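You operate a simulated robot arm through the tools that you are given. There is no shell and no other tool. Be economical: measure what you need, move in short steps, check, and stop when the job is done.

You are at the controls of a simulated robot arm. One attempt, no reset.

Task
Stack the tall box that says "56" from the upper near shelf of the bench on top of the tall box that says "95". Put the purple cone on the shelf under the narrow pine table away on the top of the table with the wood edge. Put the red line card that says "27" from the back edge of the bench on the left end of the black machine table. Push the sixth cabinet drawer shut. Take the folded cream cloth and leave it on the top of the table with the wood edge. Any order will do. Set down upright: purple cone.

Only the result counts: the job must be done as asked and must still hold three seconds after the hand-in. Knocking over, shifting, dropping, spilling or breaking anything else fails it. Flat cloth is picked up by pressing the open fingertips on it (5 to 10 N) and closing them slowly along it; thin cloth reads only 2 to 8 mm in the jaws.

Robot
A 7-joint arm with a two-finger parallel gripper on a trunk, on a base that drives. Base frame: it is fixed to the floor where the robot stands at the start and does not move with it; the origin is under the middle of the robot, x ahead of it, y to its left, z up; the surface under the hand at the start is at about z = 900. Units: mm, rad, N and s.
With the tool pointing down near the work surface it reaches from about 260 to 720 mm from the robot's upright axis, wherever it stands. Its first joint turns from -2.897 to 2.897 rad. Places, roughly: cabinet drawer [2700, -2000, 800]; folded cream cloth (13x8x5 cm) [-1100, -2300, 900]; left end of the black machine table (20x54 cm) [960, -5220, 780]; purple cone (6x6x11 cm) [900, 600, 400]; red line card [1250, -500, 1000]; tall box [500, -250, 500]; top of the table with the wood edge [-2000, -6200, 800]. Payload 3.43 kg.
Tool frame: the origin (TCP) lies between the finger pads and is the grasp point; the fingertips stand 34 mm ahead of it; z points along the fingers, y is the line along which they close. Largest opening 128 mm; finger width 24, thickness 12; the body of the gripper, 48 by 130 mm, starts 96 mm behind the TCP.
Orientation is that of the tool frame in the base frame, as [roll, pitch, yaw] about the fixed x, y, z axes, in that order (R = Rz(yaw) Ry(pitch) Rx(roll)). With the fingers straight down and closing along the base's y, the tool's x points along the base's -x, its y along +y and its z along -z.

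Tools
- The arm moves only by the tool drive_tool. Its argument "increments" is a list that holds one entry, the list of rows, each a list of 7 numbers: the turn, a rotation vector about the base's x, y, z in rad, then the shift along the base's x, y, z in cm, then the gripper command, from -1 (fully open) to 1 (shut), values between in proportion. In form: [[[wx, wy, wz, dx, dy, dz, jaw], ...]]. A call has 1 to 20 rows; each row is the pose to reach, as a shift and turn from the pose commanded when the call began. Rows are played at 5 a second. More than 50 mm and 0.15 rad between two rows, or a gripper value outside its range, and nothing of the call is played. Where a pose cannot be reached the arm comes as near as it can. A force on the tool above 40 N (or 10 N above the force at the start of the call, whichever is more), or a blocked arm, ends the call early, and 0.2 s more pass. Each finger travels about 108 mm/s and halts on what it meets, pressing with about 29 N; the grip force reading is that of the motor and also rises with nothing between the fingers. The clock runs only during rows and for 0.2 s after the last one: add rows that repeat a pose to give the fingers time. The reply holds the time, the measured pose of the TCP, the force on the tool along the base axes, the opening and the grip force, in the units named above and with some noise, with the torque about the TCP (base axes, N m) and any sound that the robot's microphone picked up.
- Cameras (640 x 400 px; columns grow to the right, rows downward): "scene" is now at [-16.2, 100.7, 1417.2]; the picture's right is [-0.30, -0.95, 0.00], its down [-0.71, 0.22, -0.67] and it looks along [0.64, -0.20, -0.74] (base axes); focal length 273 px, centre (320, 200). "wrist" rides on the gripper at [76, -11, -160] in the tool frame; the picture's right is [0.15, 0.99, 0.00], its down [-0.88, 0.13, -0.46] and it looks along [-0.45, 0.07, 0.89] (tool axes); focal length 234 px, centre (320, 200). There is no depth. A picture from a camera that has moved, and an enlarged one, comes with that camera's place and axes in the base frame and with its lens. The place of the scene camera against the robot may be out by one fixed shift of up to 25 mm in any direction.
- get_image(camera): a new picture of that camera. No time passes.
- lift_body(by): slides the trunk up (or, below 0, down) by that many mm; the arm and the scene camera ride with it, the base frame stays. It gives what a move gives, with no picture.
- drive_base(legs): drives the robot by 1 to 6 legs, each [ahead, left, turn to the left] in mm, mm and rad, along the robot's own axes; the way and the turn of a leg run together, so that a leg with both is an arc; at most 1500 mm and 3.142 rad a leg. The arm and the cameras ride along, it lands a little off, and it stops where it bumps. It gives what a move gives.
- head_to(pan, tilt): turns the head with the scene camera to pan (to the left, within 1.501 rad either way) and tilt (down, from -0.506 to 1.204), counted from straight ahead of the robot. It gives what a move gives.
- zoom(camera, box): a new picture of the part [left, top, right, bottom] of that camera's present view, enlarged. No time passes.
- hand_in(): hands the job in; it is judged then, once.

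Go step by step. Nothing tells you exact positions but the pictures and the camera data: compare them with the known pose of the tool, close in by small moves and look again before you grip or let go. The budget is 165 turns and 108 pictures, counting those below and the enlarged ones. Unless the task says otherwise, let go and move clear before handing in.

The tools are called by a JSON object that holds its "fn" and its "kwargs". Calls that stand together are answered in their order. drive_tool: Moves the arm, as the interface text tells. Its arguments: {"type":"object","properties":{"increments":{"type":"array","items":{"type":"array","items":{"type":"array","items":{"type":"number"}}}}},"required":["increments"]} The other tools are called the same way: lift_body (by) slides the trunk up or down; drive_base (legs) drives the base; head_to (pan, tilt) turns the head that bears the scene camera; get_image (camera) takes a picture; zoom (camera, box) takes an enlarged picture of a part of a camera's view; hand_in () hands the job in.

At the start:

```text
time: 0.0
tool_pos: [415.8, -9.9, 936.5]
ee_rot: [3.14, -0.001, -3.141]
contact_force: [0.5, -0.4, 1.1]
ft_torque: [0.03, -0.01, 0.0]
finger_gap: 127.9
finger_force: 0.0
trunk travel left (down, up): [-150.0, 174.0]
robot x, y, heading: [-1.1, 0.1, -0.005]
head pan, tilt: [-0.305, 0.84]
```

scene: 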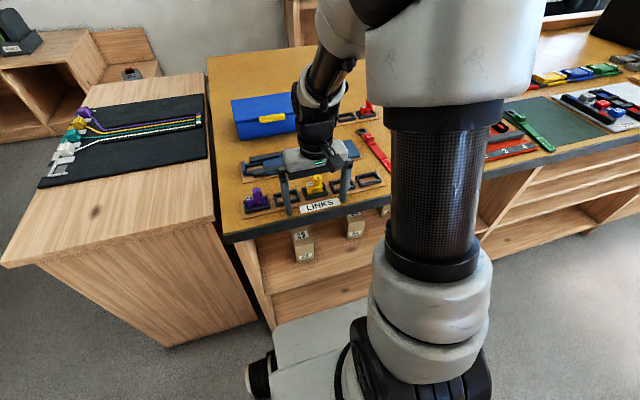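
wrist: 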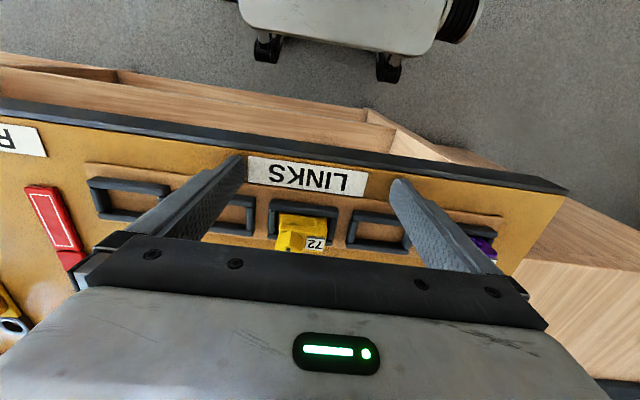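

I see the bench ahead with the boxes on shelves beneath its near edge, and a pine table to the left. I'll look around first.

{"fn": "zoom", "kwargs": {"camera": "scene", "box": [220, 170, 420, 295]}}

{"fn": "head_to", "kwargs": {"pan": -0.9, "tilt": 0.5}}

{"fn": "get_image", "kwargs": {"camera": "scene"}}

{"fn": "head_to", "kwargs": {"pan": 0.6, "tilt": 0.6}}

{"fn": "get_image", "kwargs": {"camera": "scene"}}

```text
3.20 times, centred on (320, 232) of scene
camera zoom: at [-16.2, 100.7, 1417.2], right [-0.3, -0.95, 0.0], down [-0.71, 0.22, -0.67], along [0.64, -0.2, -0.74], focal length 873 px, centre (320, 96)
```

zoom: 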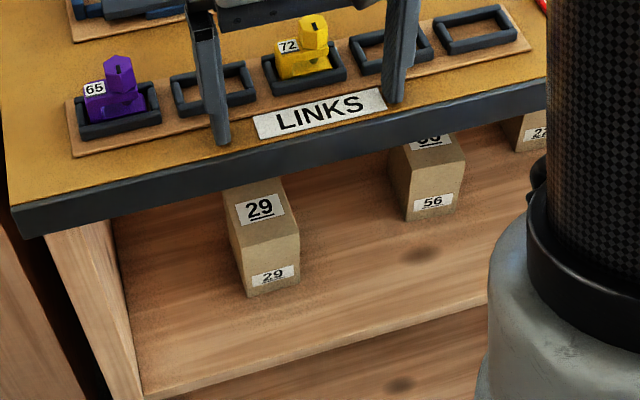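

```text
time: 1.0
tool_pos: [414.8, -10.0, 935.6]
ee_rot: [3.141, 0.001, 3.14]
contact_force: [0.4, -0.5, -0.3]
ft_torque: [0.03, 0.0, 0.02]
finger_gap: 128.0
finger_force: 0.2
trunk travel left (down, up): [-150.0, 174.0]
robot x, y, heading: [-1.1, -1.3, -0.002]
head pan, tilt: [-0.901, 0.499]
```

```text
104 pictures are left
camera scene: at [-34.7, 53.1, 1446.3], right [-0.78, -0.62, 0.0], down [-0.3, 0.38, -0.88], along [0.55, -0.69, -0.48], focal length 273 px, centre (320, 200)
```

scene: 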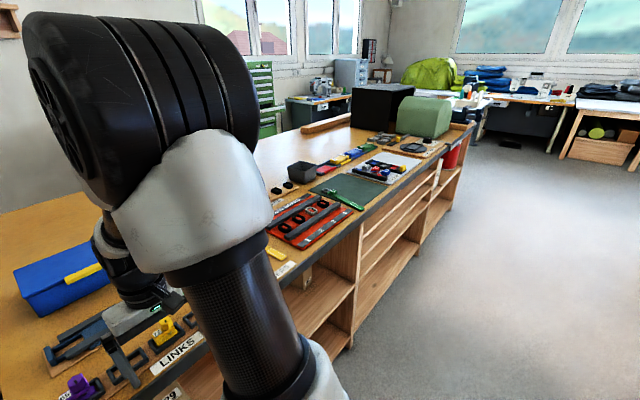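

```text
time: 2.6
tool_pos: [413.9, -11.0, 935.7]
ee_rot: [-3.141, 0.0, -3.14]
contact_force: [0.0, 0.0, 0.1]
ft_torque: [0.01, 0.01, 0.0]
finger_gap: 127.9
finger_force: 0.1
trunk travel left (down, up): [-150.0, 174.0]
robot x, y, heading: [-5.0, 2.9, -0.001]
head pan, tilt: [0.6, 0.6]
```

```text
103 pictures are left
camera scene: at [-18.3, 174.3, 1437.3], right [0.56, -0.83, 0.0], down [-0.47, -0.32, -0.83], along [0.68, 0.47, -0.56], focal length 273 px, centre (320, 200)
```

scene: 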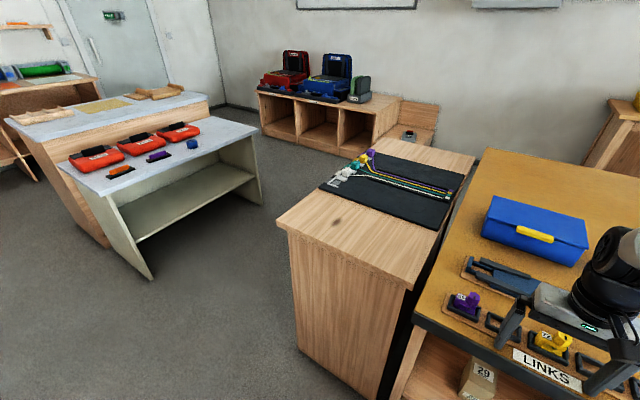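

Bench near edge is around x≈390; the boxes sit on an open shelf under it. I'll lift the hand, back away and look at the shelf frontally.

{"fn": "drive_tool", "kwargs": {"increments": [[[0, 0, 0, 0, 0, 4, -1], [0, 0, 0, 0, 0, 8, -1], [0, 0, 0, 0, 0, 12, -1], [0, 0, 0, 0, 0, 16, -1], [0, 0, 0, 0, 0, 20, -1]]]}}

{"fn": "drive_base", "kwargs": {"legs": [[-700, 0, 0]]}}

{"fn": "head_to", "kwargs": {"pan": -0.25, "tilt": 0.6}}

{"fn": "get_image", "kwargs": {"camera": "scene"}}

{"fn": "get_image", "kwargs": {"camera": "wrist"}}

```text
time: 3.8
tool_pos: [414.2, -9.8, 1135.1]
ee_rot: [-3.142, -0.002, -3.141]
contact_force: [-0.4, 0.4, 0.4]
ft_torque: [-0.02, 0.02, 0.01]
finger_gap: 128.0
finger_force: 0.1
trunk travel left (down, up): [-150.0, 174.0]
robot x, y, heading: [-0.0, 2.3, 0.003]
head pan, tilt: [0.6, 0.6]
```

```text
time: 7.6
tool_pos: [-273.6, -8.8, 1134.3]
ee_rot: [-3.141, 0.0, 3.138]
contact_force: [0.8, -0.1, 0.9]
ft_torque: [0.04, 0.0, -0.03]
finger_gap: 128.1
finger_force: 0.1
trunk travel left (down, up): [-150.0, 174.0]
robot x, y, heading: [-682.9, -0.4, -0.008]
head pan, tilt: [0.6, 0.6]
```

```text
time: 8.8
tool_pos: [-272.4, -9.1, 1134.6]
ee_rot: [-3.14, 0.0, 3.135]
contact_force: [-0.5, 0.6, -0.4]
ft_torque: [0.0, 0.01, 0.02]
finger_gap: 128.0
finger_force: 0.0
trunk travel left (down, up): [-150.0, 174.0]
robot x, y, heading: [-685.1, 5.2, -0.007]
head pan, tilt: [-0.25, 0.6]
```

```text
102 pictures are left
camera scene: at [-691.4, 104.2, 1437.3], right [-0.25, -0.97, 0.0], down [-0.55, 0.14, -0.83], along [0.8, -0.21, -0.56], focal length 273 px, centre (320, 200)
```

scene: 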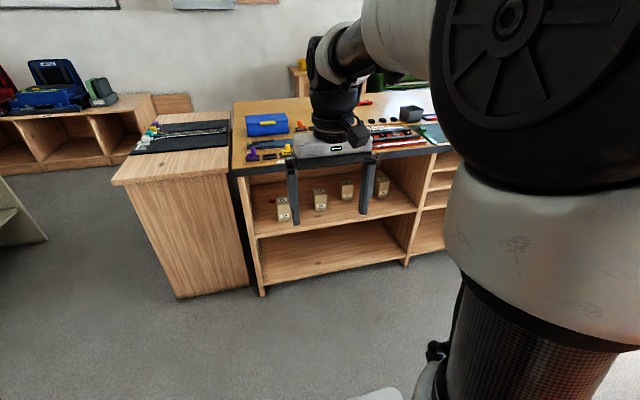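

```text
101 pictures are left
camera wrist: at [-347.6, -20.4, 1294.9], right [-0.14, 0.99, 0.0], down [0.88, 0.13, 0.46], along [0.45, 0.06, -0.89], focal length 234 px, centre (320, 200)
```

wrist: 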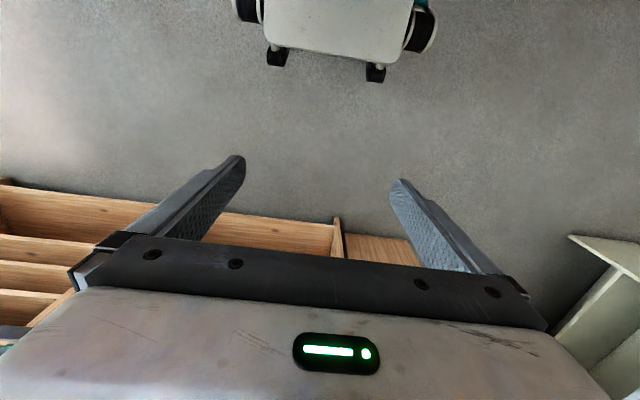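

{"fn": "zoom", "kwargs": {"camera": "scene", "box": [236, 150, 436, 275]}}

```text
3.20 times, centred on (336, 212) of scene
camera zoom: at [-691.4, 104.2, 1437.3], right [-0.25, -0.97, 0.0], down [-0.55, 0.14, -0.83], along [0.8, -0.21, -0.56], focal length 873 px, centre (269, 160)
```

zoom: 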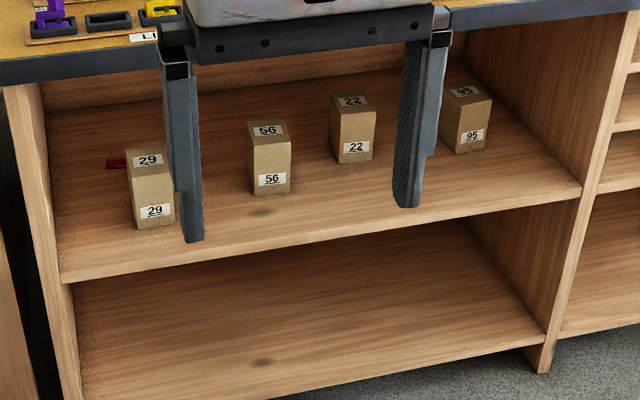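

Boxes 29, 56, 22, 95 stand on the upper shelf (≈z 520): 56 near (510+,-214), 95 near (545+,-610). I'll try to turn the gripper half round so that the wrist camera will be on top when the fingers point forward.

{"fn": "drive_tool", "kwargs": {"increments": [[[0, 0, 0.14, 0, 0, 0, -1], [0, 0, 0.28, 0, 0, 0, -1], [0, 0, 0.42, 0, 0, 0, -1], [0, 0, 0.56, 0, 0, 0, -1], [0, 0, 0.7, 0, 0, 0, -1], [0, 0, 0.84, 0, 0, 0, -1], [0, 0, 0.98, 0, 0, 0, -1], [0, 0, 1.12, 0, 0, 0, -1], [0, 0, 1.26, 0, 0, 0, -1], [0, 0, 1.4, 0, 0, 0, -1], [0, 0, 1.54, 0, 0, 0, -1], [0, 0, 1.68, 0, 0, 0, -1], [0, 0, 1.82, 0, 0, 0, -1], [0, 0, 1.96, 0, 0, 0, -1], [0, 0, 2.1, 0, 0, 0, -1], [0, 0, 2.24, 0, 0, 0, -1], [0, 0, 2.38, 0, 0, 0, -1], [0, 0, 2.52, 0, 0, 0, -1], [0, 0, 2.66, 0, 0, 0, -1], [0, 0, 2.8, 0, 0, 0, -1]]]}}

```text
time: 12.9
tool_pos: [-272.4, -10.2, 1134.3]
ee_rot: [3.141, -0.001, -0.344]
contact_force: [0.4, 0.4, 0.0]
ft_torque: [0.02, -0.01, 0.02]
finger_gap: 127.9
finger_force: 0.1
trunk travel left (down, up): [-150.0, 174.0]
robot x, y, heading: [-687.5, 0.4, -0.008]
head pan, tilt: [-0.25, 0.6]
```

{"fn": "drive_tool", "kwargs": {"increments": [[[0, 0, 0.12, 0, 0, 0, -1], [0, 0, 0.24, 0, 0, 0, -1], [0, 0, 0.344, 0, 0, 0, -1]]]}}

{"fn": "drive_tool", "kwargs": {"increments": [[[0, -0.14, 0, 0, 0, 0, -1], [0, -0.28, 0, 0, 0, 0, -1], [0, -0.42, 0, 0, 0, 0, -1], [0, -0.56, 0, 0, 0, 0, -1], [0, -0.7, 0, 0, 0, 0, -1], [0, -0.84, 0, 0, 0, 0, -1], [0, -0.98, 0, 0, 0, 0, -1], [0, -1.12, 0, 0, 0, 0, -1], [0, -1.26, 0, 0, 0, 0, -1], [0, -1.4, 0, 0, 0, 0, -1]]]}}

{"fn": "lift_body", "kwargs": {"by": -150}}

{"fn": "get_image", "kwargs": {"camera": "scene"}}

{"fn": "get_image", "kwargs": {"camera": "wrist"}}

```text
time: 13.8
tool_pos: [-272.3, -10.7, 1123.1]
ee_rot: [3.127, 0.034, -0.093]
contact_force: [0.4, -1.2, 1.8]
ft_torque: [0.12, -0.02, -0.01]
finger_gap: 128.0
finger_force: 0.0
out of reach, approached as far as the arm can: row 3
trunk travel left (down, up): [-150.0, 174.0]
robot x, y, heading: [-686.8, -0.1, -0.004]
head pan, tilt: [-0.25, 0.6]
```

```text
time: 15.9
tool_pos: [-193.0, -10.0, 1181.4]
ee_rot: [-2.733, -1.343, -0.432]
contact_force: [-0.4, 0.1, 1.0]
ft_torque: [-0.01, 0.01, -0.03]
finger_gap: 128.0
finger_force: 0.0
out of reach, approached as far as the arm can: row 1, 2, 7, 8, 9, 10
trunk travel left (down, up): [-150.0, 174.0]
robot x, y, heading: [-682.4, 4.3, -0.006]
head pan, tilt: [-0.25, 0.6]
```

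```text
time: 17.7
tool_pos: [-192.1, -10.9, 1032.7]
ee_rot: [-2.74, -1.343, -0.423]
contact_force: [-0.6, 0.0, -0.3]
ft_torque: [0.01, 0.04, 0.03]
finger_gap: 128.0
finger_force: 0.0
trunk travel left (down, up): [0.0, 324.0]
robot x, y, heading: [-684.6, -0.6, -0.009]
head pan, tilt: [-0.25, 0.6]
```

```text
99 pictures are left
camera scene: at [-691.4, 104.2, 1287.3], right [-0.25, -0.97, 0.0], down [-0.55, 0.14, -0.83], along [0.8, -0.21, -0.56], focal length 273 px, centre (320, 200)
```

scene: 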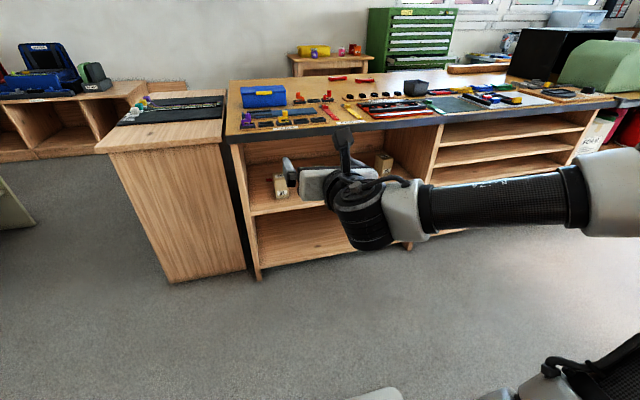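

```text
98 pictures are left
camera wrist: at [-331.7, -3.9, 1140.8], right [0.0, -1.0, 0.06], down [-0.63, -0.04, -0.78], along [0.78, -0.04, -0.63], focal length 234 px, centre (320, 200)
```

wrist: 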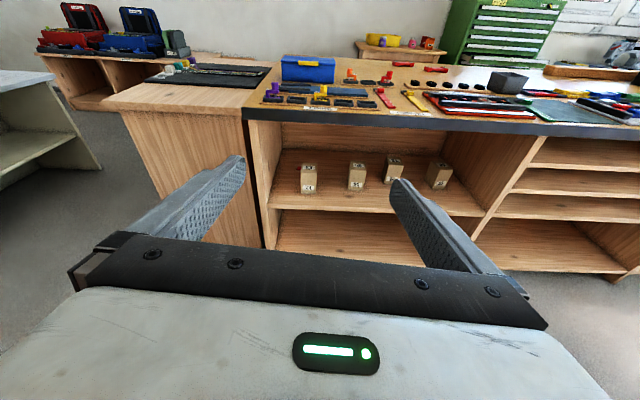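

Excellent: camera on top, forearm pointing forward. I now lower the tool to shelf height in free space and square it up.

{"fn": "drive_tool", "kwargs": {"increments": [[[-0.04, 0, 0.01, 0, 0, -4.5, -1], [-0.088, 0, 0.02, 0, 0, -9, -1], [-0.088, 0, 0.02, 0, 0, -13.5, -1], [-0.088, 0, 0.02, 0, 0, -18, -1], [-0.088, 0, 0.02, 0, 0, -22.5, -1], [-0.088, 0, 0.02, 0, 0, -27, -1], [-0.088, 0, 0.02, 0, 0, -31.5, -1], [-0.088, 0, 0.02, 0, 0, -36, -1], [-0.088, 0, 0.02, 0, 0, -40, -1]]]}}

{"fn": "get_image", "kwargs": {"camera": "wrist"}}

```text
time: 19.7
tool_pos: [-180.9, -132.7, 750.2]
ee_rot: [-3.076, -1.291, -0.002]
contact_force: [0.3, 0.2, 0.3]
ft_torque: [-0.01, 0.01, 0.0]
finger_gap: 128.2
finger_force: 0.1
out of reach, approached as far as the arm can: row 1, 2, 3, 4, 5, 6, 7, 8, 9
trunk travel left (down, up): [0.0, 324.0]
robot x, y, heading: [-682.4, 0.3, -0.008]
head pan, tilt: [-0.25, 0.6]
```

```text
97 pictures are left
camera wrist: at [-312.9, -132.2, 868.3], right [0.1, -0.99, 0.12], down [-0.67, -0.16, -0.72], along [0.73, -0.01, -0.68], focal length 234 px, centre (320, 200)
```

wrist: 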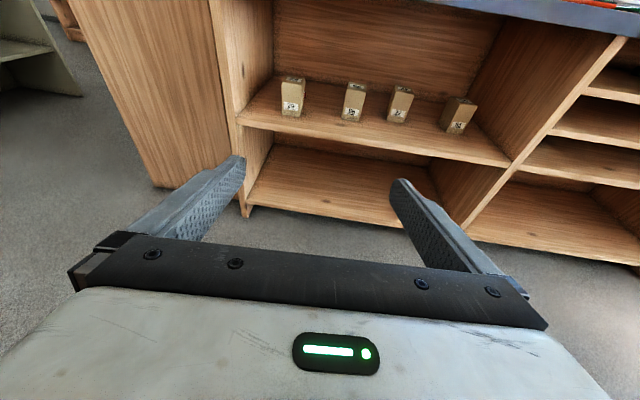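

The arm is limited there while folded; a more extended arm with ~20° down-tilt should reach. I'll test in free space.

{"fn": "drive_tool", "kwargs": {"increments": [[[0, 0.05, 0, 4.5, 0, 0, -1], [0, 0.1, 0, 9, 0, 0, -1], [0, 0.15, 0, 13.5, 0, 0, -1], [0, 0.15, 0, 18, 0, 0, -1], [0, 0.15, 0, 20, 0, 0, -1], [0, 0.15, 0, 20, 0, 0, -1], [0, 0.15, 0, 20, 0, 0, -1], [0, 0.15, 0, 20, 0, 0, -1]]]}}

{"fn": "get_image", "kwargs": {"camera": "scene"}}

```text
time: 21.5
tool_pos: [13.5, -137.3, 751.3]
ee_rot: [-3.08, -1.142, -0.002]
contact_force: [-0.9, 0.2, -0.7]
ft_torque: [0.0, 0.02, 0.0]
finger_gap: 128.1
finger_force: 0.0
trunk travel left (down, up): [0.0, 324.0]
robot x, y, heading: [-685.4, -0.3, -0.004]
head pan, tilt: [-0.25, 0.6]
```

```text
96 pictures are left
camera scene: at [-691.4, 104.2, 1287.3], right [-0.25, -0.97, 0.0], down [-0.55, 0.14, -0.83], along [0.8, -0.21, -0.56], focal length 273 px, centre (320, 200)
```

scene: 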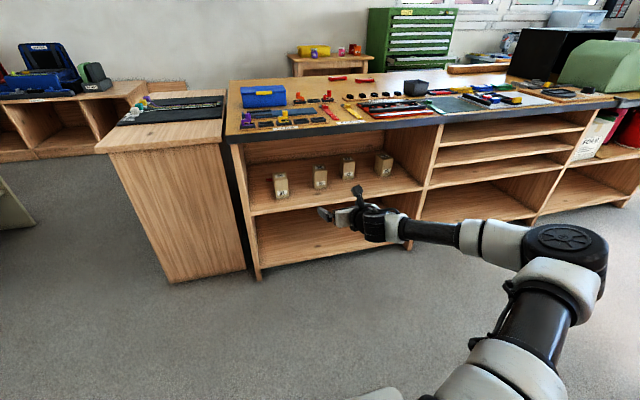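

{"fn": "drive_tool", "kwargs": {"increments": [[[-0.013, 0, -0.028, 0, 2, -4, -1], [-0.026, 0, -0.056, 0, 4, -8, -1], [-0.026, 0, -0.056, 0, 6, -12, -1], [-0.026, 0, -0.056, 0, 8, -16, -1], [-0.026, 0, -0.056, 0, 10, -20, -1], [-0.026, 0, -0.056, 0, 10, -20, -1]]]}}

```text
time: 22.9
tool_pos: [48.1, -79.1, 602.4]
ee_rot: [-3.094, -1.068, 0.004]
contact_force: [0.3, 0.0, 0.3]
ft_torque: [-0.01, 0.04, -0.02]
finger_gap: 127.9
finger_force: 0.1
out of reach, approached as far as the arm can: row 2, 3, 4, 5, 6
trunk travel left (down, up): [0.0, 324.0]
robot x, y, heading: [-688.4, -0.1, -0.008]
head pan, tilt: [-0.25, 0.6]
```

Reachable volume is better with more extension. I extend further forward and level it a bit.

{"fn": "drive_tool", "kwargs": {"increments": [[[0, -0.05, 0, 2, 2, 0, -1], [0, -0.1, 0, 4, 4, 0, -1], [0, -0.13, 0, 6, 6, 0, -1], [0, -0.13, 0, 6, 7, -1, -1], [0, -0.13, 0, 6, 7, -2, -1]]]}}

{"fn": "get_image", "kwargs": {"camera": "wrist"}}

```text
time: 24.1
tool_pos: [137.4, -41.4, 615.7]
ee_rot: [-3.066, -1.146, 0.011]
contact_force: [-0.2, 0.8, 0.1]
ft_torque: [0.01, 0.03, 0.03]
finger_gap: 128.0
finger_force: 0.1
out of reach, approached as far as the arm can: row 1, 2, 3, 4, 5
trunk travel left (down, up): [0.0, 324.0]
robot x, y, heading: [-684.1, 1.5, -0.012]
head pan, tilt: [-0.25, 0.6]
```

```text
95 pictures are left
camera wrist: at [24.3, -42.4, 751.7], right [0.14, -0.98, 0.1], down [-0.77, -0.17, -0.62], along [0.63, 0.01, -0.78], focal length 234 px, centre (320, 200)
```

wrist: 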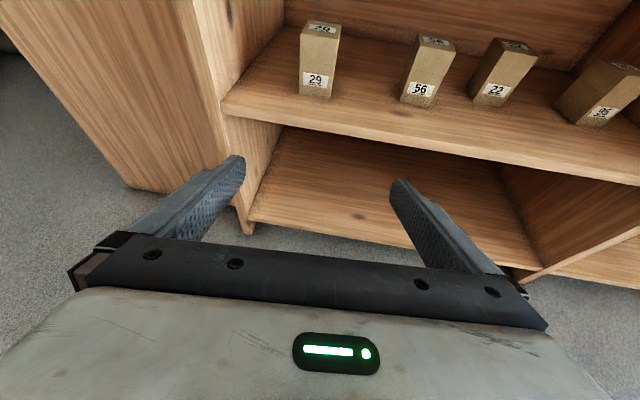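

Boxes are clearly visible: 56 at about (500 front, -198). The half-turned wrist limits the reach though, so I'll undo the half turn about the tool axis and try the natural configuration.

{"fn": "drive_tool", "kwargs": {"increments": [[[0.13, 0, -0.06, -4, 0, 3, -1], [0.26, 0, -0.12, -8, 0, 6, -1], [0.39, 0, -0.18, -12, 0, 9, -1], [0.52, 0, -0.24, -14, 0, 12, -1], [0.65, 0, -0.3, -16, 0, 15, -1], [0.78, 0, -0.36, -16, 0, 15, -1], [0.91, 0, -0.42, -16, 0, 15, -1], [1.04, 0, -0.48, -16, 0, 15, -1], [1.17, 0, -0.54, -16, 0, 15, -1], [1.3, 0, -0.6, -16, 0, 15, -1], [1.43, 0, -0.66, -16, 0, 15, -1], [1.56, 0, -0.72, -16, 0, 15, -1], [1.69, 0, -0.78, -16, 0, 15, -1], [1.82, 0, -0.84, -16, 0, 15, -1], [1.95, 0, -0.9, -16, 0, 15, -1], [2.08, 0, -0.96, -16, 0, 15, -1], [2.21, 0, -1.02, -16, 0, 15, -1], [2.34, 0, -1.08, -16, 0, 15, -1], [2.47, 0, -1.14, -16, 0, 15, -1], [2.6, 0, -1.2, -16, 0, 15, -1]]]}}

```text
time: 28.3
tool_pos: [-24.1, -38.5, 769.1]
ee_rot: [-2.52, 1.049, -2.544]
contact_force: [-0.3, -0.3, -0.6]
ft_torque: [0.0, -0.01, 0.03]
finger_gap: 128.1
finger_force: 0.1
out of reach, approached as far as the arm can: row 2, 3, 8, 9, 10, 11, 12, 13, 14, 15, 16, 17, 18, 19
trunk travel left (down, up): [0.0, 324.0]
robot x, y, heading: [-684.2, 1.9, -0.006]
head pan, tilt: [-0.25, 0.6]
```

{"fn": "drive_tool", "kwargs": {"increments": [[[0.1, 0, -0.01, 2, 1, -3, -1], [0.2, 0, -0.02, 4, 2, -6, -1], [0.29, 0, -0.03, 7, 3, -9, -1], [0.29, 0, -0.03, 10, 4, -12, -1], [0.29, 0, -0.03, 12, 4, -15, -1], [0.29, 0, -0.03, 14, 4, -18, -1], [0.29, 0, -0.03, 14, 4, -18, -1]]]}}

{"fn": "get_image", "kwargs": {"camera": "scene"}}

{"fn": "get_image", "kwargs": {"camera": "wrist"}}

```text
time: 29.9
tool_pos: [140.8, -23.2, 613.8]
ee_rot: [3.119, 1.098, -3.124]
contact_force: [-0.3, 0.5, -0.3]
ft_torque: [0.0, 0.02, 0.02]
finger_gap: 128.0
finger_force: 0.0
out of reach, approached as far as the arm can: row 1, 2, 3, 4, 5, 6, 7
trunk travel left (down, up): [0.0, 324.0]
robot x, y, heading: [-686.4, 0.2, -0.005]
head pan, tilt: [-0.25, 0.6]
```

```text
94 pictures are left
camera scene: at [-691.5, 104.1, 1287.3], right [-0.25, -0.97, 0.0], down [-0.55, 0.14, -0.83], along [0.8, -0.21, -0.56], focal length 273 px, centre (320, 200)
```

scene: 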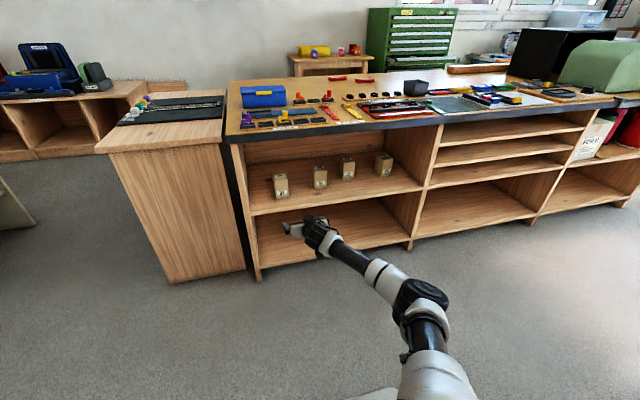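

```text
93 pictures are left
camera wrist: at [-34.1, -42.2, 619.3], right [-0.1, 0.99, -0.12], down [-0.01, 0.12, 0.99], along [0.99, 0.1, 0.0], focal length 234 px, centre (320, 200)
```

wrist: 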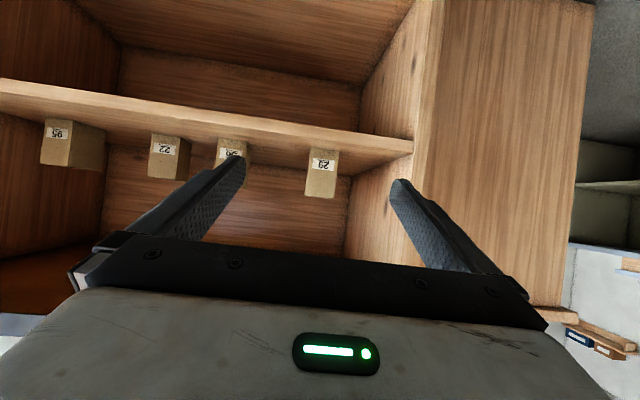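

The reach limit is from the forearm/wrist angle in line. If the arm reaches diagonally to the side while the tool points forward, the wrist has more room; I test that in free space.

{"fn": "drive_tool", "kwargs": {"increments": [[[0, 0, 0, -3, -3.5, 0, -1], [0, 0, 0, -6, -7, 0, -1], [0, 0, 0, -9, -10.5, 0, -1], [0, 0, 0, -12, -14, 0, -1], [0, 0, 0, -15, -17.5, 0, -1], [0, -0.02, 0, -18, -21, 0, -1], [0, -0.04, 0, -21, -24.5, 0, -1], [0, -0.06, 0, -24, -28, 0, -1], [0, -0.08, 0, -27, -31.5, 0, -1], [0, -0.1, 0, -29, -35, 0, -1], [0, -0.12, 0, -30, -39, 0, -1], [0, -0.12, 0, -30, -43, 0, -1], [0, -0.12, 0, -30, -43, -2, -1], [0, -0.12, 0, -30, -43, -4, -1]]]}}

```text
time: 32.9
tool_pos: [-158.8, -452.2, 573.4]
ee_rot: [3.128, 1.218, -3.114]
contact_force: [0.1, -0.3, 0.1]
ft_torque: [-0.01, 0.0, 0.01]
finger_gap: 128.0
finger_force: 0.0
trunk travel left (down, up): [0.0, 324.0]
robot x, y, heading: [-688.3, 1.9, -0.01]
head pan, tilt: [-0.25, 0.6]
```

That works. Take a wrist picture to locate the boxes from here.

{"fn": "drive_base", "kwargs": {"legs": [[0, 230, 0]]}}

{"fn": "get_image", "kwargs": {"camera": "wrist"}}

{"fn": "get_image", "kwargs": {"camera": "scene"}}

```text
time: 35.7
tool_pos: [-155.3, -224.5, 571.6]
ee_rot: [3.126, 1.219, -3.116]
contact_force: [1.4, 0.2, 0.1]
ft_torque: [0.0, 0.03, -0.01]
finger_gap: 128.0
finger_force: 0.1
trunk travel left (down, up): [0.0, 324.0]
robot x, y, heading: [-683.0, 225.6, -0.001]
head pan, tilt: [-0.25, 0.6]
```

```text
92 pictures are left
camera wrist: at [-330.8, -242.5, 556.6], right [-0.09, 0.99, -0.13], down [-0.13, 0.12, 0.98], along [0.99, 0.11, 0.12], focal length 234 px, centre (320, 200)
```

wrist: 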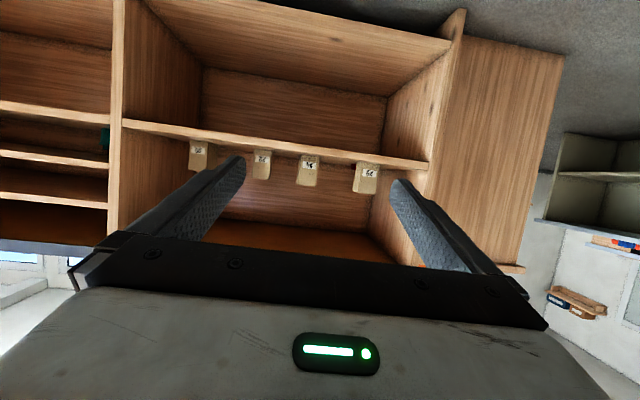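

```text
91 pictures are left
camera scene: at [-690.8, 330.2, 1287.3], right [-0.25, -0.97, 0.0], down [-0.55, 0.14, -0.83], along [0.8, -0.21, -0.56], focal length 273 px, centre (320, 200)
```

scene: 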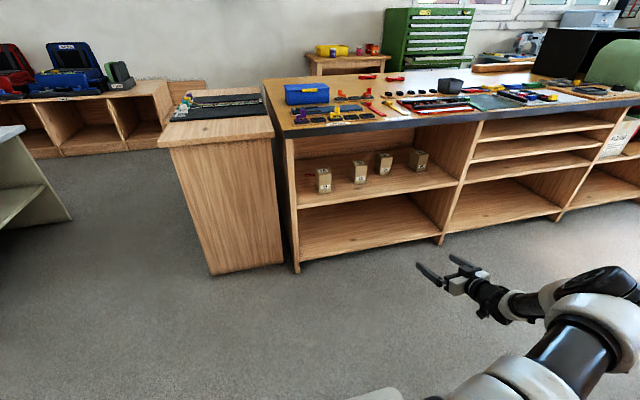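

{"fn": "drive_base", "kwargs": {"legs": [[480, 0, 0]]}}

{"fn": "get_image", "kwargs": {"camera": "wrist"}}

{"fn": "get_image", "kwargs": {"camera": "scene"}}

```text
time: 38.6
tool_pos: [327.4, -225.6, 572.4]
ee_rot: [3.126, 1.218, -3.117]
contact_force: [0.0, -0.1, 0.4]
ft_torque: [0.02, 0.0, 0.0]
finger_gap: 128.0
finger_force: 0.0
trunk travel left (down, up): [0.0, 324.0]
robot x, y, heading: [-203.9, 225.5, 0.001]
head pan, tilt: [-0.25, 0.6]
```

```text
90 pictures are left
camera wrist: at [153.2, -243.4, 556.7], right [-0.09, 0.99, -0.13], down [-0.13, 0.12, 0.98], along [0.99, 0.11, 0.12], focal length 234 px, centre (320, 200)
```

wrist: 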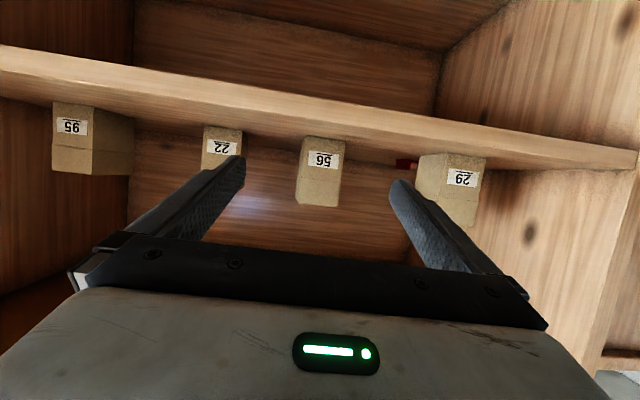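

```text
89 pictures are left
camera scene: at [-207.2, 329.1, 1287.3], right [-0.25, -0.97, 0.0], down [-0.55, 0.14, -0.83], along [0.8, -0.21, -0.56], focal length 273 px, centre (320, 200)
```

scene: 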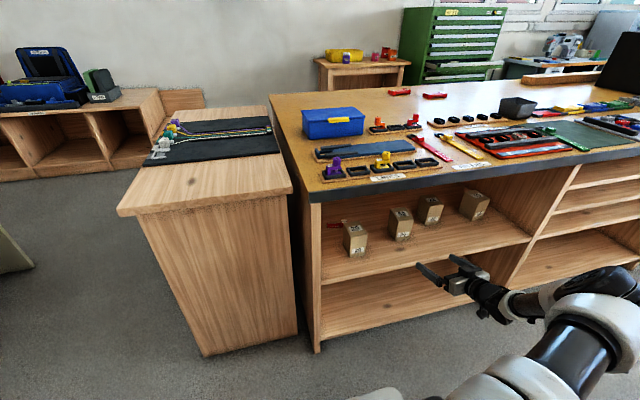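

56 is centred near y≈-207 with its front at x≈505–512, spanning z≈515–607. I advance until the tips are just before it.

{"fn": "drive_base", "kwargs": {"legs": [[130, 18, 0]]}}

{"fn": "get_image", "kwargs": {"camera": "wrist"}}

{"fn": "get_image", "kwargs": {"camera": "scene"}}

```text
time: 39.8
tool_pos: [455.1, -208.9, 571.8]
ee_rot: [3.127, 1.217, -3.116]
contact_force: [0.1, -0.5, 0.6]
ft_torque: [0.04, -0.03, 0.0]
finger_gap: 127.9
finger_force: 0.0
trunk travel left (down, up): [0.0, 324.0]
robot x, y, heading: [-72.8, 241.3, -0.001]
head pan, tilt: [-0.25, 0.6]
```

```text
88 pictures are left
camera wrist: at [280.0, -226.8, 556.7], right [-0.09, 0.99, -0.13], down [-0.13, 0.12, 0.98], along [0.99, 0.1, 0.12], focal length 234 px, centre (320, 200)
```

wrist: 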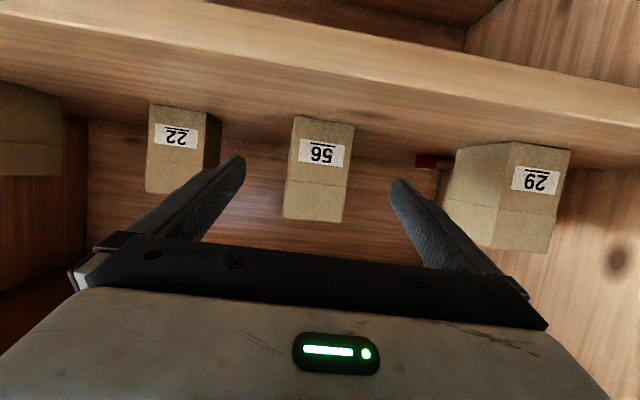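

```text
87 pictures are left
camera scene: at [-79.0, 346.6, 1287.3], right [-0.25, -0.97, 0.0], down [-0.55, 0.14, -0.83], along [0.8, -0.21, -0.56], focal length 273 px, centre (320, 200)
```

scene: 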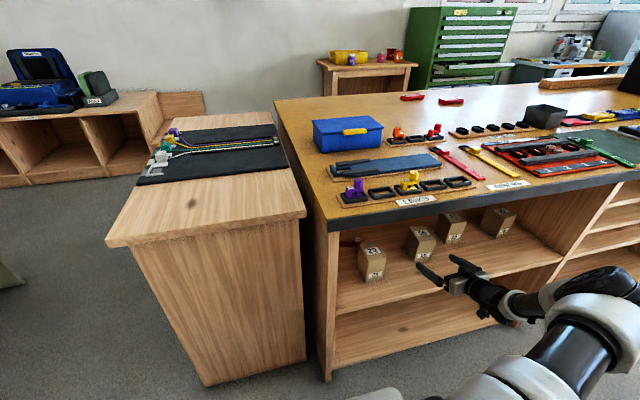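

Aligned in y (box centre ≈ -209). Advance 75 mm with the base and look.

{"fn": "drive_base", "kwargs": {"legs": [[75, 0, 0]]}}

{"fn": "get_image", "kwargs": {"camera": "wrist"}}

```text
time: 40.9
tool_pos: [531.4, -208.8, 572.1]
ee_rot: [3.125, 1.217, -3.119]
contact_force: [-0.8, -0.1, 0.5]
ft_torque: [0.0, -0.01, 0.01]
finger_gap: 128.1
finger_force: 0.3
trunk travel left (down, up): [0.0, 324.0]
robot x, y, heading: [2.1, 244.3, -0.001]
head pan, tilt: [-0.25, 0.6]
```

```text
86 pictures are left
camera wrist: at [355.3, -227.3, 556.7], right [-0.09, 0.99, -0.13], down [-0.13, 0.12, 0.98], along [0.99, 0.1, 0.12], focal length 234 px, centre (320, 200)
```

wrist: 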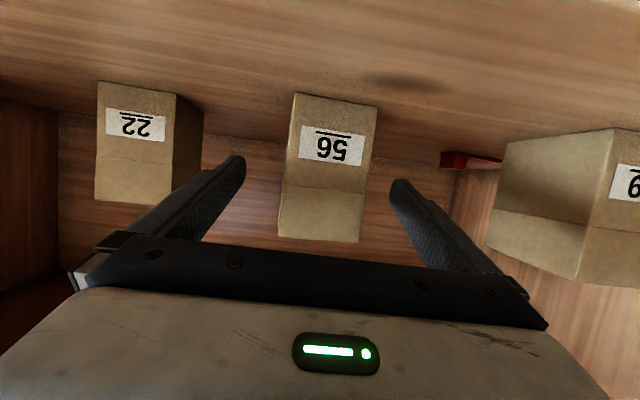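

{"fn": "drive_tool", "kwargs": {"increments": [[[0, 0, 0, 1, 0, -0.3, -1], [0, 0, 0, 2, 0, -0.6, -1], [0, 0, 0, 3, 0, -0.8, -1], [0, 0, 0, 3, 0, -0.8, -1]]]}}

{"fn": "get_image", "kwargs": {"camera": "wrist"}}

```text
time: 41.9
tool_pos: [560.3, -211.2, 563.9]
ee_rot: [3.126, 1.216, -3.117]
contact_force: [0.7, -0.6, -0.3]
ft_torque: [-0.01, 0.02, -0.01]
finger_gap: 127.9
finger_force: 0.0
trunk travel left (down, up): [0.0, 324.0]
robot x, y, heading: [-0.8, 242.3, -0.002]
head pan, tilt: [-0.25, 0.6]
```

```text
85 pictures are left
camera wrist: at [385.4, -228.0, 548.4], right [-0.09, 0.99, -0.13], down [-0.13, 0.12, 0.98], along [0.99, 0.1, 0.12], focal length 234 px, centre (320, 200)
```

wrist: 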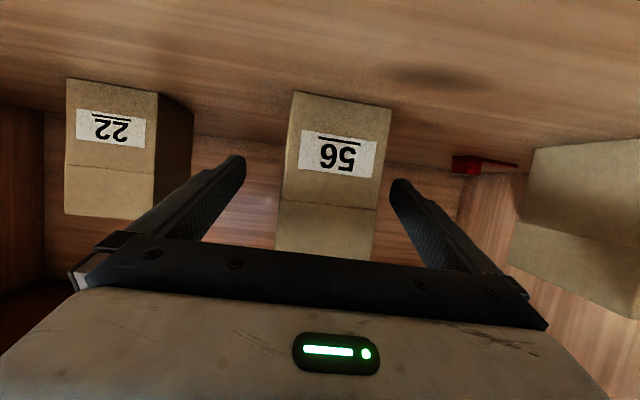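

{"fn": "drive_tool", "kwargs": {"increments": [[[0, 0, 0, 0, 0, 0, -0.6], [0, 0, 0, 0, 0, 0, -0.2], [0, 0, 0, 0, 0, 0, 0.1], [0, 0, 0, 0, 0, 0, 0.4], [0, 0, 0, 0, 0, 0, 1], [0, 0, 0, 0, 0, 0, 1], [0, 0, 0, 0, 0, 0, 1]]]}}

```text
time: 43.5
tool_pos: [559.9, -210.8, 564.0]
ee_rot: [3.126, 1.22, -3.117]
contact_force: [0.4, -0.2, 1.1]
ft_torque: [-0.09, -0.06, -0.01]
finger_gap: 65.8
finger_force: 28.8
trunk travel left (down, up): [0.0, 324.0]
robot x, y, heading: [1.6, 243.5, -0.009]
head pan, tilt: [-0.25, 0.6]
```

Gripped (66 mm). Lift slightly, back out.

{"fn": "drive_tool", "kwargs": {"increments": [[[0, 0, 0, 0, 0, 0.5, 1], [0, 0, 0, 0, 0, 1.5, 1], [0, 0, 0, 0, 0, 2.5, 1]]]}}

{"fn": "drive_base", "kwargs": {"legs": [[-300, 0, 0], [0, -395, 0]]}}

{"fn": "drive_tool", "kwargs": {"increments": [[[0, 0, 0, 0, 0, 3, 1], [0, 0, 0, 0, 0, 6, 1], [0, 0, 0, 0, 0, 9, 1], [0, 0, 0, 0, 0, 10, 1]]]}}

{"fn": "head_to", "kwargs": {"pan": -0.5, "tilt": 0.6}}

{"fn": "get_image", "kwargs": {"camera": "scene"}}

{"fn": "get_image", "kwargs": {"camera": "wrist"}}

```text
time: 44.3
tool_pos: [560.1, -209.8, 589.6]
ee_rot: [3.126, 1.22, -3.118]
contact_force: [0.3, 1.0, -0.4]
ft_torque: [-0.04, -0.05, 0.01]
finger_gap: 65.3
finger_force: 29.3
trunk travel left (down, up): [0.0, 324.0]
robot x, y, heading: [2.1, 243.0, -0.004]
head pan, tilt: [-0.25, 0.6]
```

```text
time: 50.3
tool_pos: [255.8, -607.0, 590.4]
ee_rot: [3.126, 1.217, -3.123]
contact_force: [0.4, -0.1, -0.7]
ft_torque: [-0.03, 0.01, 0.0]
finger_gap: 65.9
finger_force: 29.0
trunk travel left (down, up): [0.0, 324.0]
robot x, y, heading: [-300.9, -152.3, -0.01]
head pan, tilt: [-0.25, 0.6]
```

```text
time: 51.3
tool_pos: [253.9, -606.2, 688.7]
ee_rot: [3.123, 1.217, -3.127]
contact_force: [-1.3, -0.1, -1.1]
ft_torque: [0.02, 0.0, 0.02]
finger_gap: 65.8
finger_force: 29.5
trunk travel left (down, up): [0.0, 324.0]
robot x, y, heading: [-301.4, -148.9, -0.007]
head pan, tilt: [-0.25, 0.6]
```

```text
time: 52.0
tool_pos: [255.6, -605.6, 690.4]
ee_rot: [3.125, 1.217, -3.121]
contact_force: [-0.5, -0.2, -1.3]
ft_torque: [0.0, 0.06, 0.02]
finger_gap: 65.9
finger_force: 28.7
trunk travel left (down, up): [0.0, 324.0]
robot x, y, heading: [-297.4, -148.7, -0.011]
head pan, tilt: [-0.499, 0.6]
```

```text
84 pictures are left
camera scene: at [-313.8, -68.1, 1287.3], right [-0.49, -0.87, 0.0], down [-0.49, 0.28, -0.82], along [0.72, -0.4, -0.57], focal length 273 px, centre (320, 200)
```

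scene: 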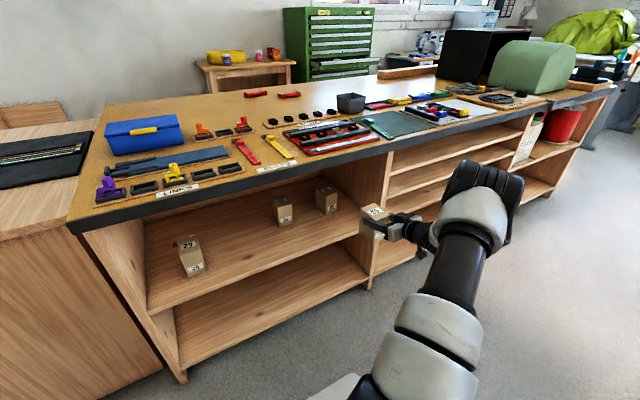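

```text
83 pictures are left
camera wrist: at [80.3, -622.8, 673.6], right [-0.08, 0.99, -0.13], down [-0.13, 0.12, 0.98], along [0.99, 0.1, 0.11], focal length 234 px, centre (320, 200)
```

wrist: 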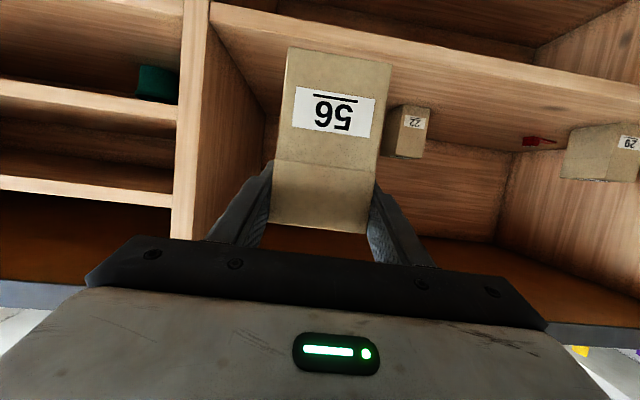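

{"fn": "zoom", "kwargs": {"camera": "scene", "box": [260, 160, 420, 260]}}

```text
4.00 times, centred on (340, 210) of scene
camera zoom: at [-313.8, -68.1, 1287.3], right [-0.49, -0.87, 0.0], down [-0.49, 0.28, -0.82], along [0.72, -0.4, -0.57], focal length 1092 px, centre (240, 160)
```

zoom: 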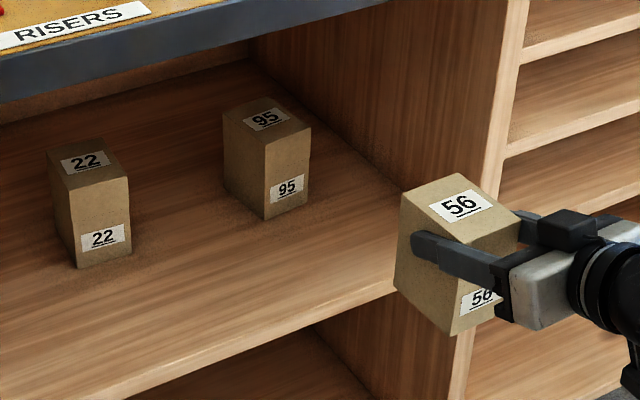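

95's front-left corner is about (608,-600), so its centre is ≈(641,-634). I shift right 28 mm, advance partway, and compare again.

{"fn": "drive_base", "kwargs": {"legs": [[0, -28, 0], [250, 0, 0]]}}

{"fn": "zoom", "kwargs": {"camera": "scene", "box": [240, 160, 440, 285]}}

{"fn": "get_image", "kwargs": {"camera": "wrist"}}

```text
time: 54.4
tool_pos: [506.4, -635.4, 689.7]
ee_rot: [3.125, 1.217, -3.121]
contact_force: [0.3, -0.7, -2.3]
ft_torque: [-0.03, 0.04, 0.0]
finger_gap: 65.7
finger_force: 28.9
trunk travel left (down, up): [0.0, 324.0]
robot x, y, heading: [-48.6, -176.2, -0.012]
head pan, tilt: [-0.499, 0.6]
```

```text
3.20 times, centred on (340, 222) of scene
camera zoom: at [-63.2, -98.4, 1287.3], right [-0.49, -0.87, 0.0], down [-0.49, 0.27, -0.83], along [0.72, -0.4, -0.56], focal length 873 px, centre (256, 128)
```

zoom: 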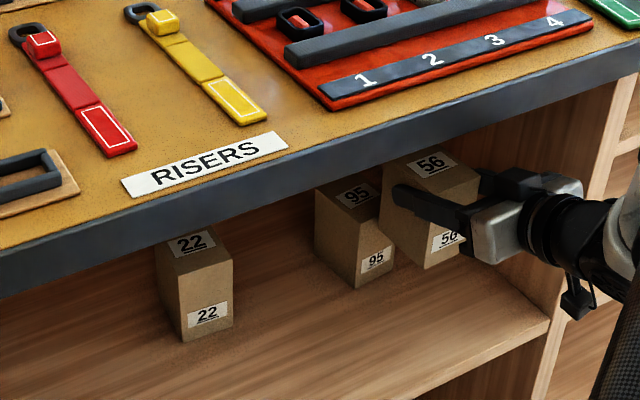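

```text
80 pictures are left
camera wrist: at [331.6, -652.6, 673.7], right [-0.09, 0.99, -0.13], down [-0.13, 0.12, 0.98], along [0.99, 0.1, 0.11], focal length 234 px, centre (320, 200)
```

wrist: 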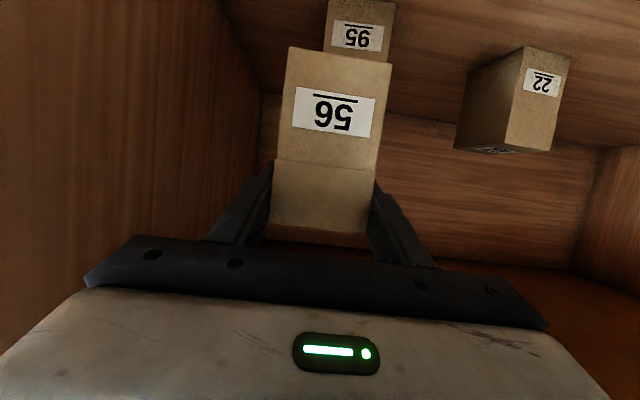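

From the wrist view 95's front centre triangulates to about (578,-612). I correct y by +22 and advance 60 mm, then check edge alignment in the wrist picture.

{"fn": "drive_base", "kwargs": {"legs": [[0, 22, 0], [60, 0, 0]]}}

{"fn": "get_image", "kwargs": {"camera": "wrist"}}

{"fn": "zoom", "kwargs": {"camera": "scene", "box": [260, 180, 420, 280]}}

```text
time: 55.9
tool_pos: [567.3, -612.6, 689.5]
ee_rot: [3.124, 1.216, -3.121]
contact_force: [-0.2, 0.8, -1.9]
ft_torque: [-0.01, 0.01, 0.0]
finger_gap: 65.8
finger_force: 28.9
trunk travel left (down, up): [0.0, 324.0]
robot x, y, heading: [10.5, -158.2, -0.004]
head pan, tilt: [-0.499, 0.6]
```

```text
79 pictures are left
camera wrist: at [391.7, -630.9, 673.7], right [-0.09, 0.99, -0.13], down [-0.13, 0.12, 0.98], along [0.99, 0.1, 0.11], focal length 234 px, centre (320, 200)
```

wrist: 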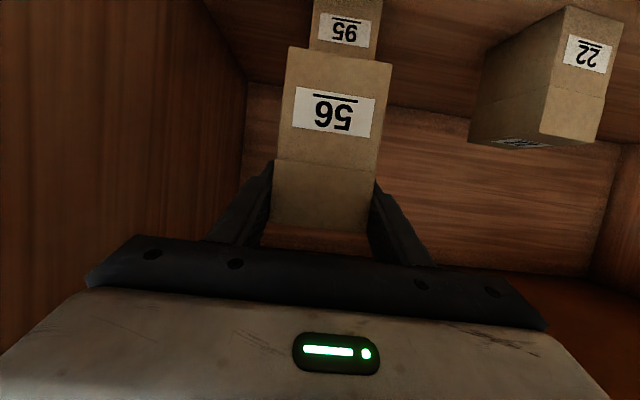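

```text
4.00 times, centred on (340, 230) of scene
camera zoom: at [-4.0, -77.4, 1287.3], right [-0.48, -0.87, 0.0], down [-0.49, 0.27, -0.83], along [0.72, -0.4, -0.56], focal length 1092 px, centre (240, 80)
```

zoom: 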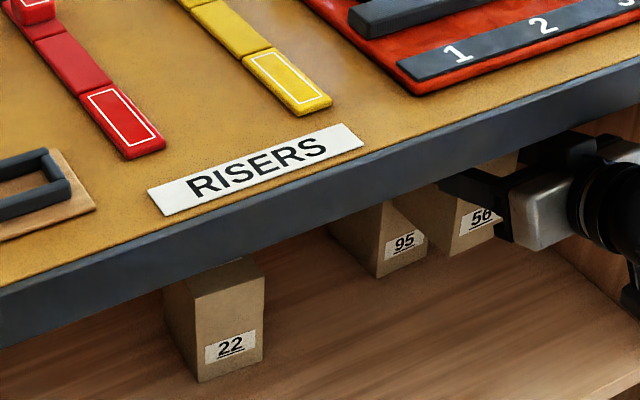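

Refined: 95's front is at x≈620, centre y≈-605. Move the arm +65 mm in x, +7 in y at the same height.

{"fn": "drive_tool", "kwargs": {"increments": [[[0, 0, 0, 2, 0.3, 0, 1], [0, 0, 0, 4, 0.5, 0, 1], [0, 0, 0, 5.5, 0.7, 0, 1], [0, 0, 0, 6.3, 0.7, 0, 1], [0, 0, 0, 6.3, 0.7, 0, 1]]]}}

{"fn": "get_image", "kwargs": {"camera": "wrist"}}

```text
time: 57.1
tool_pos: [629.4, -606.2, 689.6]
ee_rot: [3.125, 1.214, -3.122]
contact_force: [0.0, -1.0, -1.1]
ft_torque: [0.02, 0.0, 0.02]
finger_gap: 65.8
finger_force: 28.3
trunk travel left (down, up): [0.0, 324.0]
robot x, y, heading: [11.2, -162.4, -0.003]
head pan, tilt: [-0.499, 0.6]
```

```text
77 pictures are left
camera wrist: at [455.1, -623.8, 673.9], right [-0.09, 0.99, -0.13], down [-0.13, 0.12, 0.98], along [0.99, 0.1, 0.11], focal length 234 px, centre (320, 200)
```

wrist: 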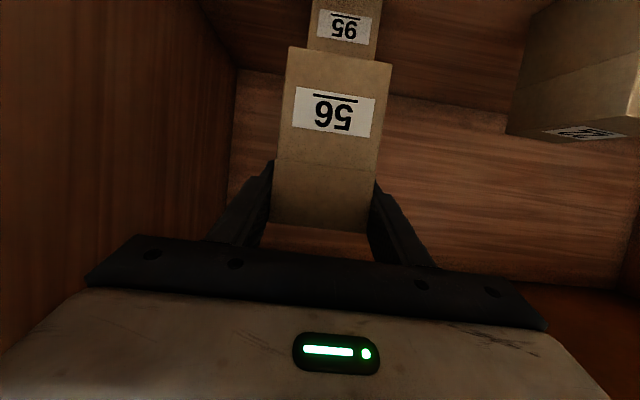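

95's picture didn't change while I advanced: 56 slipped about 28 mm down in the grip, so its lower edge has been pushing 95 back (~100 mm). I'll back out, park 56 at its old place, and put 95 back where it was before stacking.

{"fn": "drive_tool", "kwargs": {"increments": [[[0, 0, 0, -2, 0, 0, 1], [0, 0, 0, -4, 0, 0, 1], [0, 0, 0, -6.3, 0, 0, 1]]]}}

{"fn": "drive_base", "kwargs": {"legs": [[-310, 0, 0]]}}

{"fn": "get_image", "kwargs": {"camera": "wrist"}}

{"fn": "zoom", "kwargs": {"camera": "scene", "box": [240, 150, 440, 275]}}

```text
time: 57.9
tool_pos: [567.4, -606.6, 689.3]
ee_rot: [3.127, 1.216, -3.12]
contact_force: [-1.0, -0.2, -1.2]
ft_torque: [-0.01, 0.02, -0.02]
finger_gap: 65.9
finger_force: 29.3
trunk travel left (down, up): [0.0, 324.0]
robot x, y, heading: [9.0, -158.8, -0.008]
head pan, tilt: [-0.499, 0.6]
```

```text
time: 60.0
tool_pos: [256.8, -603.4, 689.3]
ee_rot: [3.126, 1.216, -3.118]
contact_force: [0.6, 0.0, -1.6]
ft_torque: [0.03, 0.01, 0.02]
finger_gap: 65.6
finger_force: 29.4
trunk travel left (down, up): [0.0, 324.0]
robot x, y, heading: [-303.5, -159.6, -0.003]
head pan, tilt: [-0.499, 0.6]
```

```text
76 pictures are left
camera wrist: at [82.7, -621.0, 673.4], right [-0.09, 0.99, -0.13], down [-0.13, 0.12, 0.98], along [0.99, 0.11, 0.11], focal length 234 px, centre (320, 200)
```

wrist: 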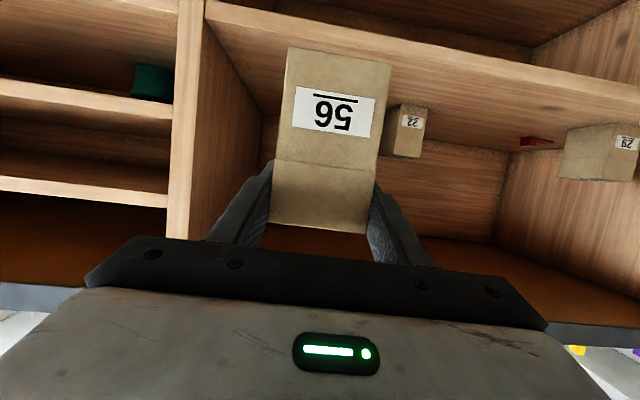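

```text
3.20 times, centred on (340, 212) of scene
camera zoom: at [-315.0, -75.9, 1287.3], right [-0.48, -0.88, 0.0], down [-0.5, 0.27, -0.82], along [0.72, -0.4, -0.57], focal length 873 px, centre (256, 160)
```

zoom: 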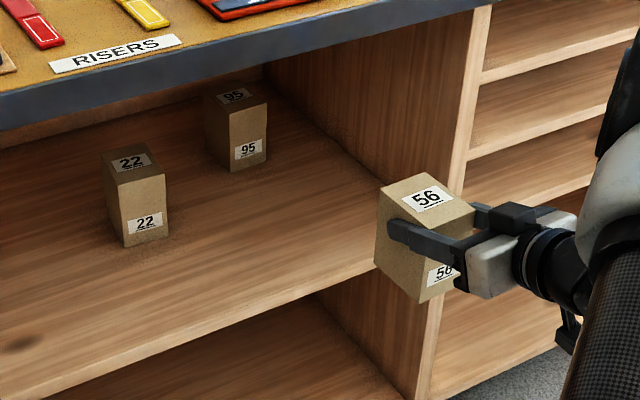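

Confirmed: 95 was at front-corner ≈(580,-579) and is now ≈105–110 mm further back; 56's bottom is 97 mm above shelf height. Park 56 at its old spot.

{"fn": "drive_base", "kwargs": {"legs": [[0, 395, 0]]}}

{"fn": "drive_tool", "kwargs": {"increments": [[[0, 0, 0, 0, 0, -3, 1], [0, 0, 0, 0, 0, -6, 1], [0, 0, 0, 0, 0, -7.5, 1], [0, 0, 0, 0, 0, -7.5, 1]]]}}

{"fn": "drive_base", "kwargs": {"legs": [[300, 0, 0]]}}

```text
time: 64.3
tool_pos: [258.5, -209.9, 688.4]
ee_rot: [3.125, 1.216, -3.115]
contact_force: [0.6, 0.1, -2.1]
ft_torque: [0.03, 0.0, -0.01]
finger_gap: 65.6
finger_force: 29.1
trunk travel left (down, up): [0.0, 324.0]
robot x, y, heading: [-296.2, 232.0, -0.001]
head pan, tilt: [-0.499, 0.6]
```

```text
time: 65.3
tool_pos: [258.1, -209.6, 614.5]
ee_rot: [3.127, 1.216, -3.114]
contact_force: [0.3, 0.3, -2.3]
ft_torque: [0.02, 0.04, 0.01]
finger_gap: 65.6
finger_force: 28.9
trunk travel left (down, up): [0.0, 324.0]
robot x, y, heading: [-303.0, 230.7, -0.004]
head pan, tilt: [-0.499, 0.6]
```

```text
time: 67.4
tool_pos: [552.6, -213.9, 613.2]
ee_rot: [3.127, 1.217, -3.122]
contact_force: [-0.1, 0.3, -2.4]
ft_torque: [0.0, 0.03, 0.01]
finger_gap: 65.5
finger_force: 28.8
trunk travel left (down, up): [0.0, 324.0]
robot x, y, heading: [-8.6, 236.3, -0.006]
head pan, tilt: [-0.499, 0.6]
```

Now lower gently until the box touches the shelf.

{"fn": "drive_tool", "kwargs": {"increments": [[[0, 0, 0, 0, 0, -0.6, 1], [0, 0, 0, 0, 0, -1.2, 1], [0, 0, 0, 0, 0, -1.6, 1], [0, 0, 0, 0, 0, -1.8, 1], [0, 0, 0, 0, 0, -2.0, 1]]]}}

```text
time: 68.6
tool_pos: [554.6, -215.4, 593.8]
ee_rot: [3.125, 1.216, -3.119]
contact_force: [0.2, 0.7, -1.7]
ft_torque: [0.01, 0.02, -0.03]
finger_gap: 65.6
finger_force: 28.7
trunk travel left (down, up): [0.0, 324.0]
robot x, y, heading: [-4.5, 231.7, -0.006]
head pan, tilt: [-0.499, 0.6]
```

{"fn": "drive_tool", "kwargs": {"increments": [[[0, 0, 0, 0, 0, -0.2, 1], [0, 0, 0, 0, 0, -0.4, 1], [0, 0, 0, 0, 0, -0.6, 1]]]}}

```text
time: 69.4
tool_pos: [555.0, -214.5, 588.3]
ee_rot: [3.128, 1.218, -3.117]
contact_force: [-1.0, 0.1, 2.3]
ft_torque: [-0.13, -0.15, -0.03]
finger_gap: 66.0
finger_force: 29.1
trunk travel left (down, up): [0.0, 324.0]
robot x, y, heading: [-2.7, 235.3, -0.007]
head pan, tilt: [-0.499, 0.6]
```

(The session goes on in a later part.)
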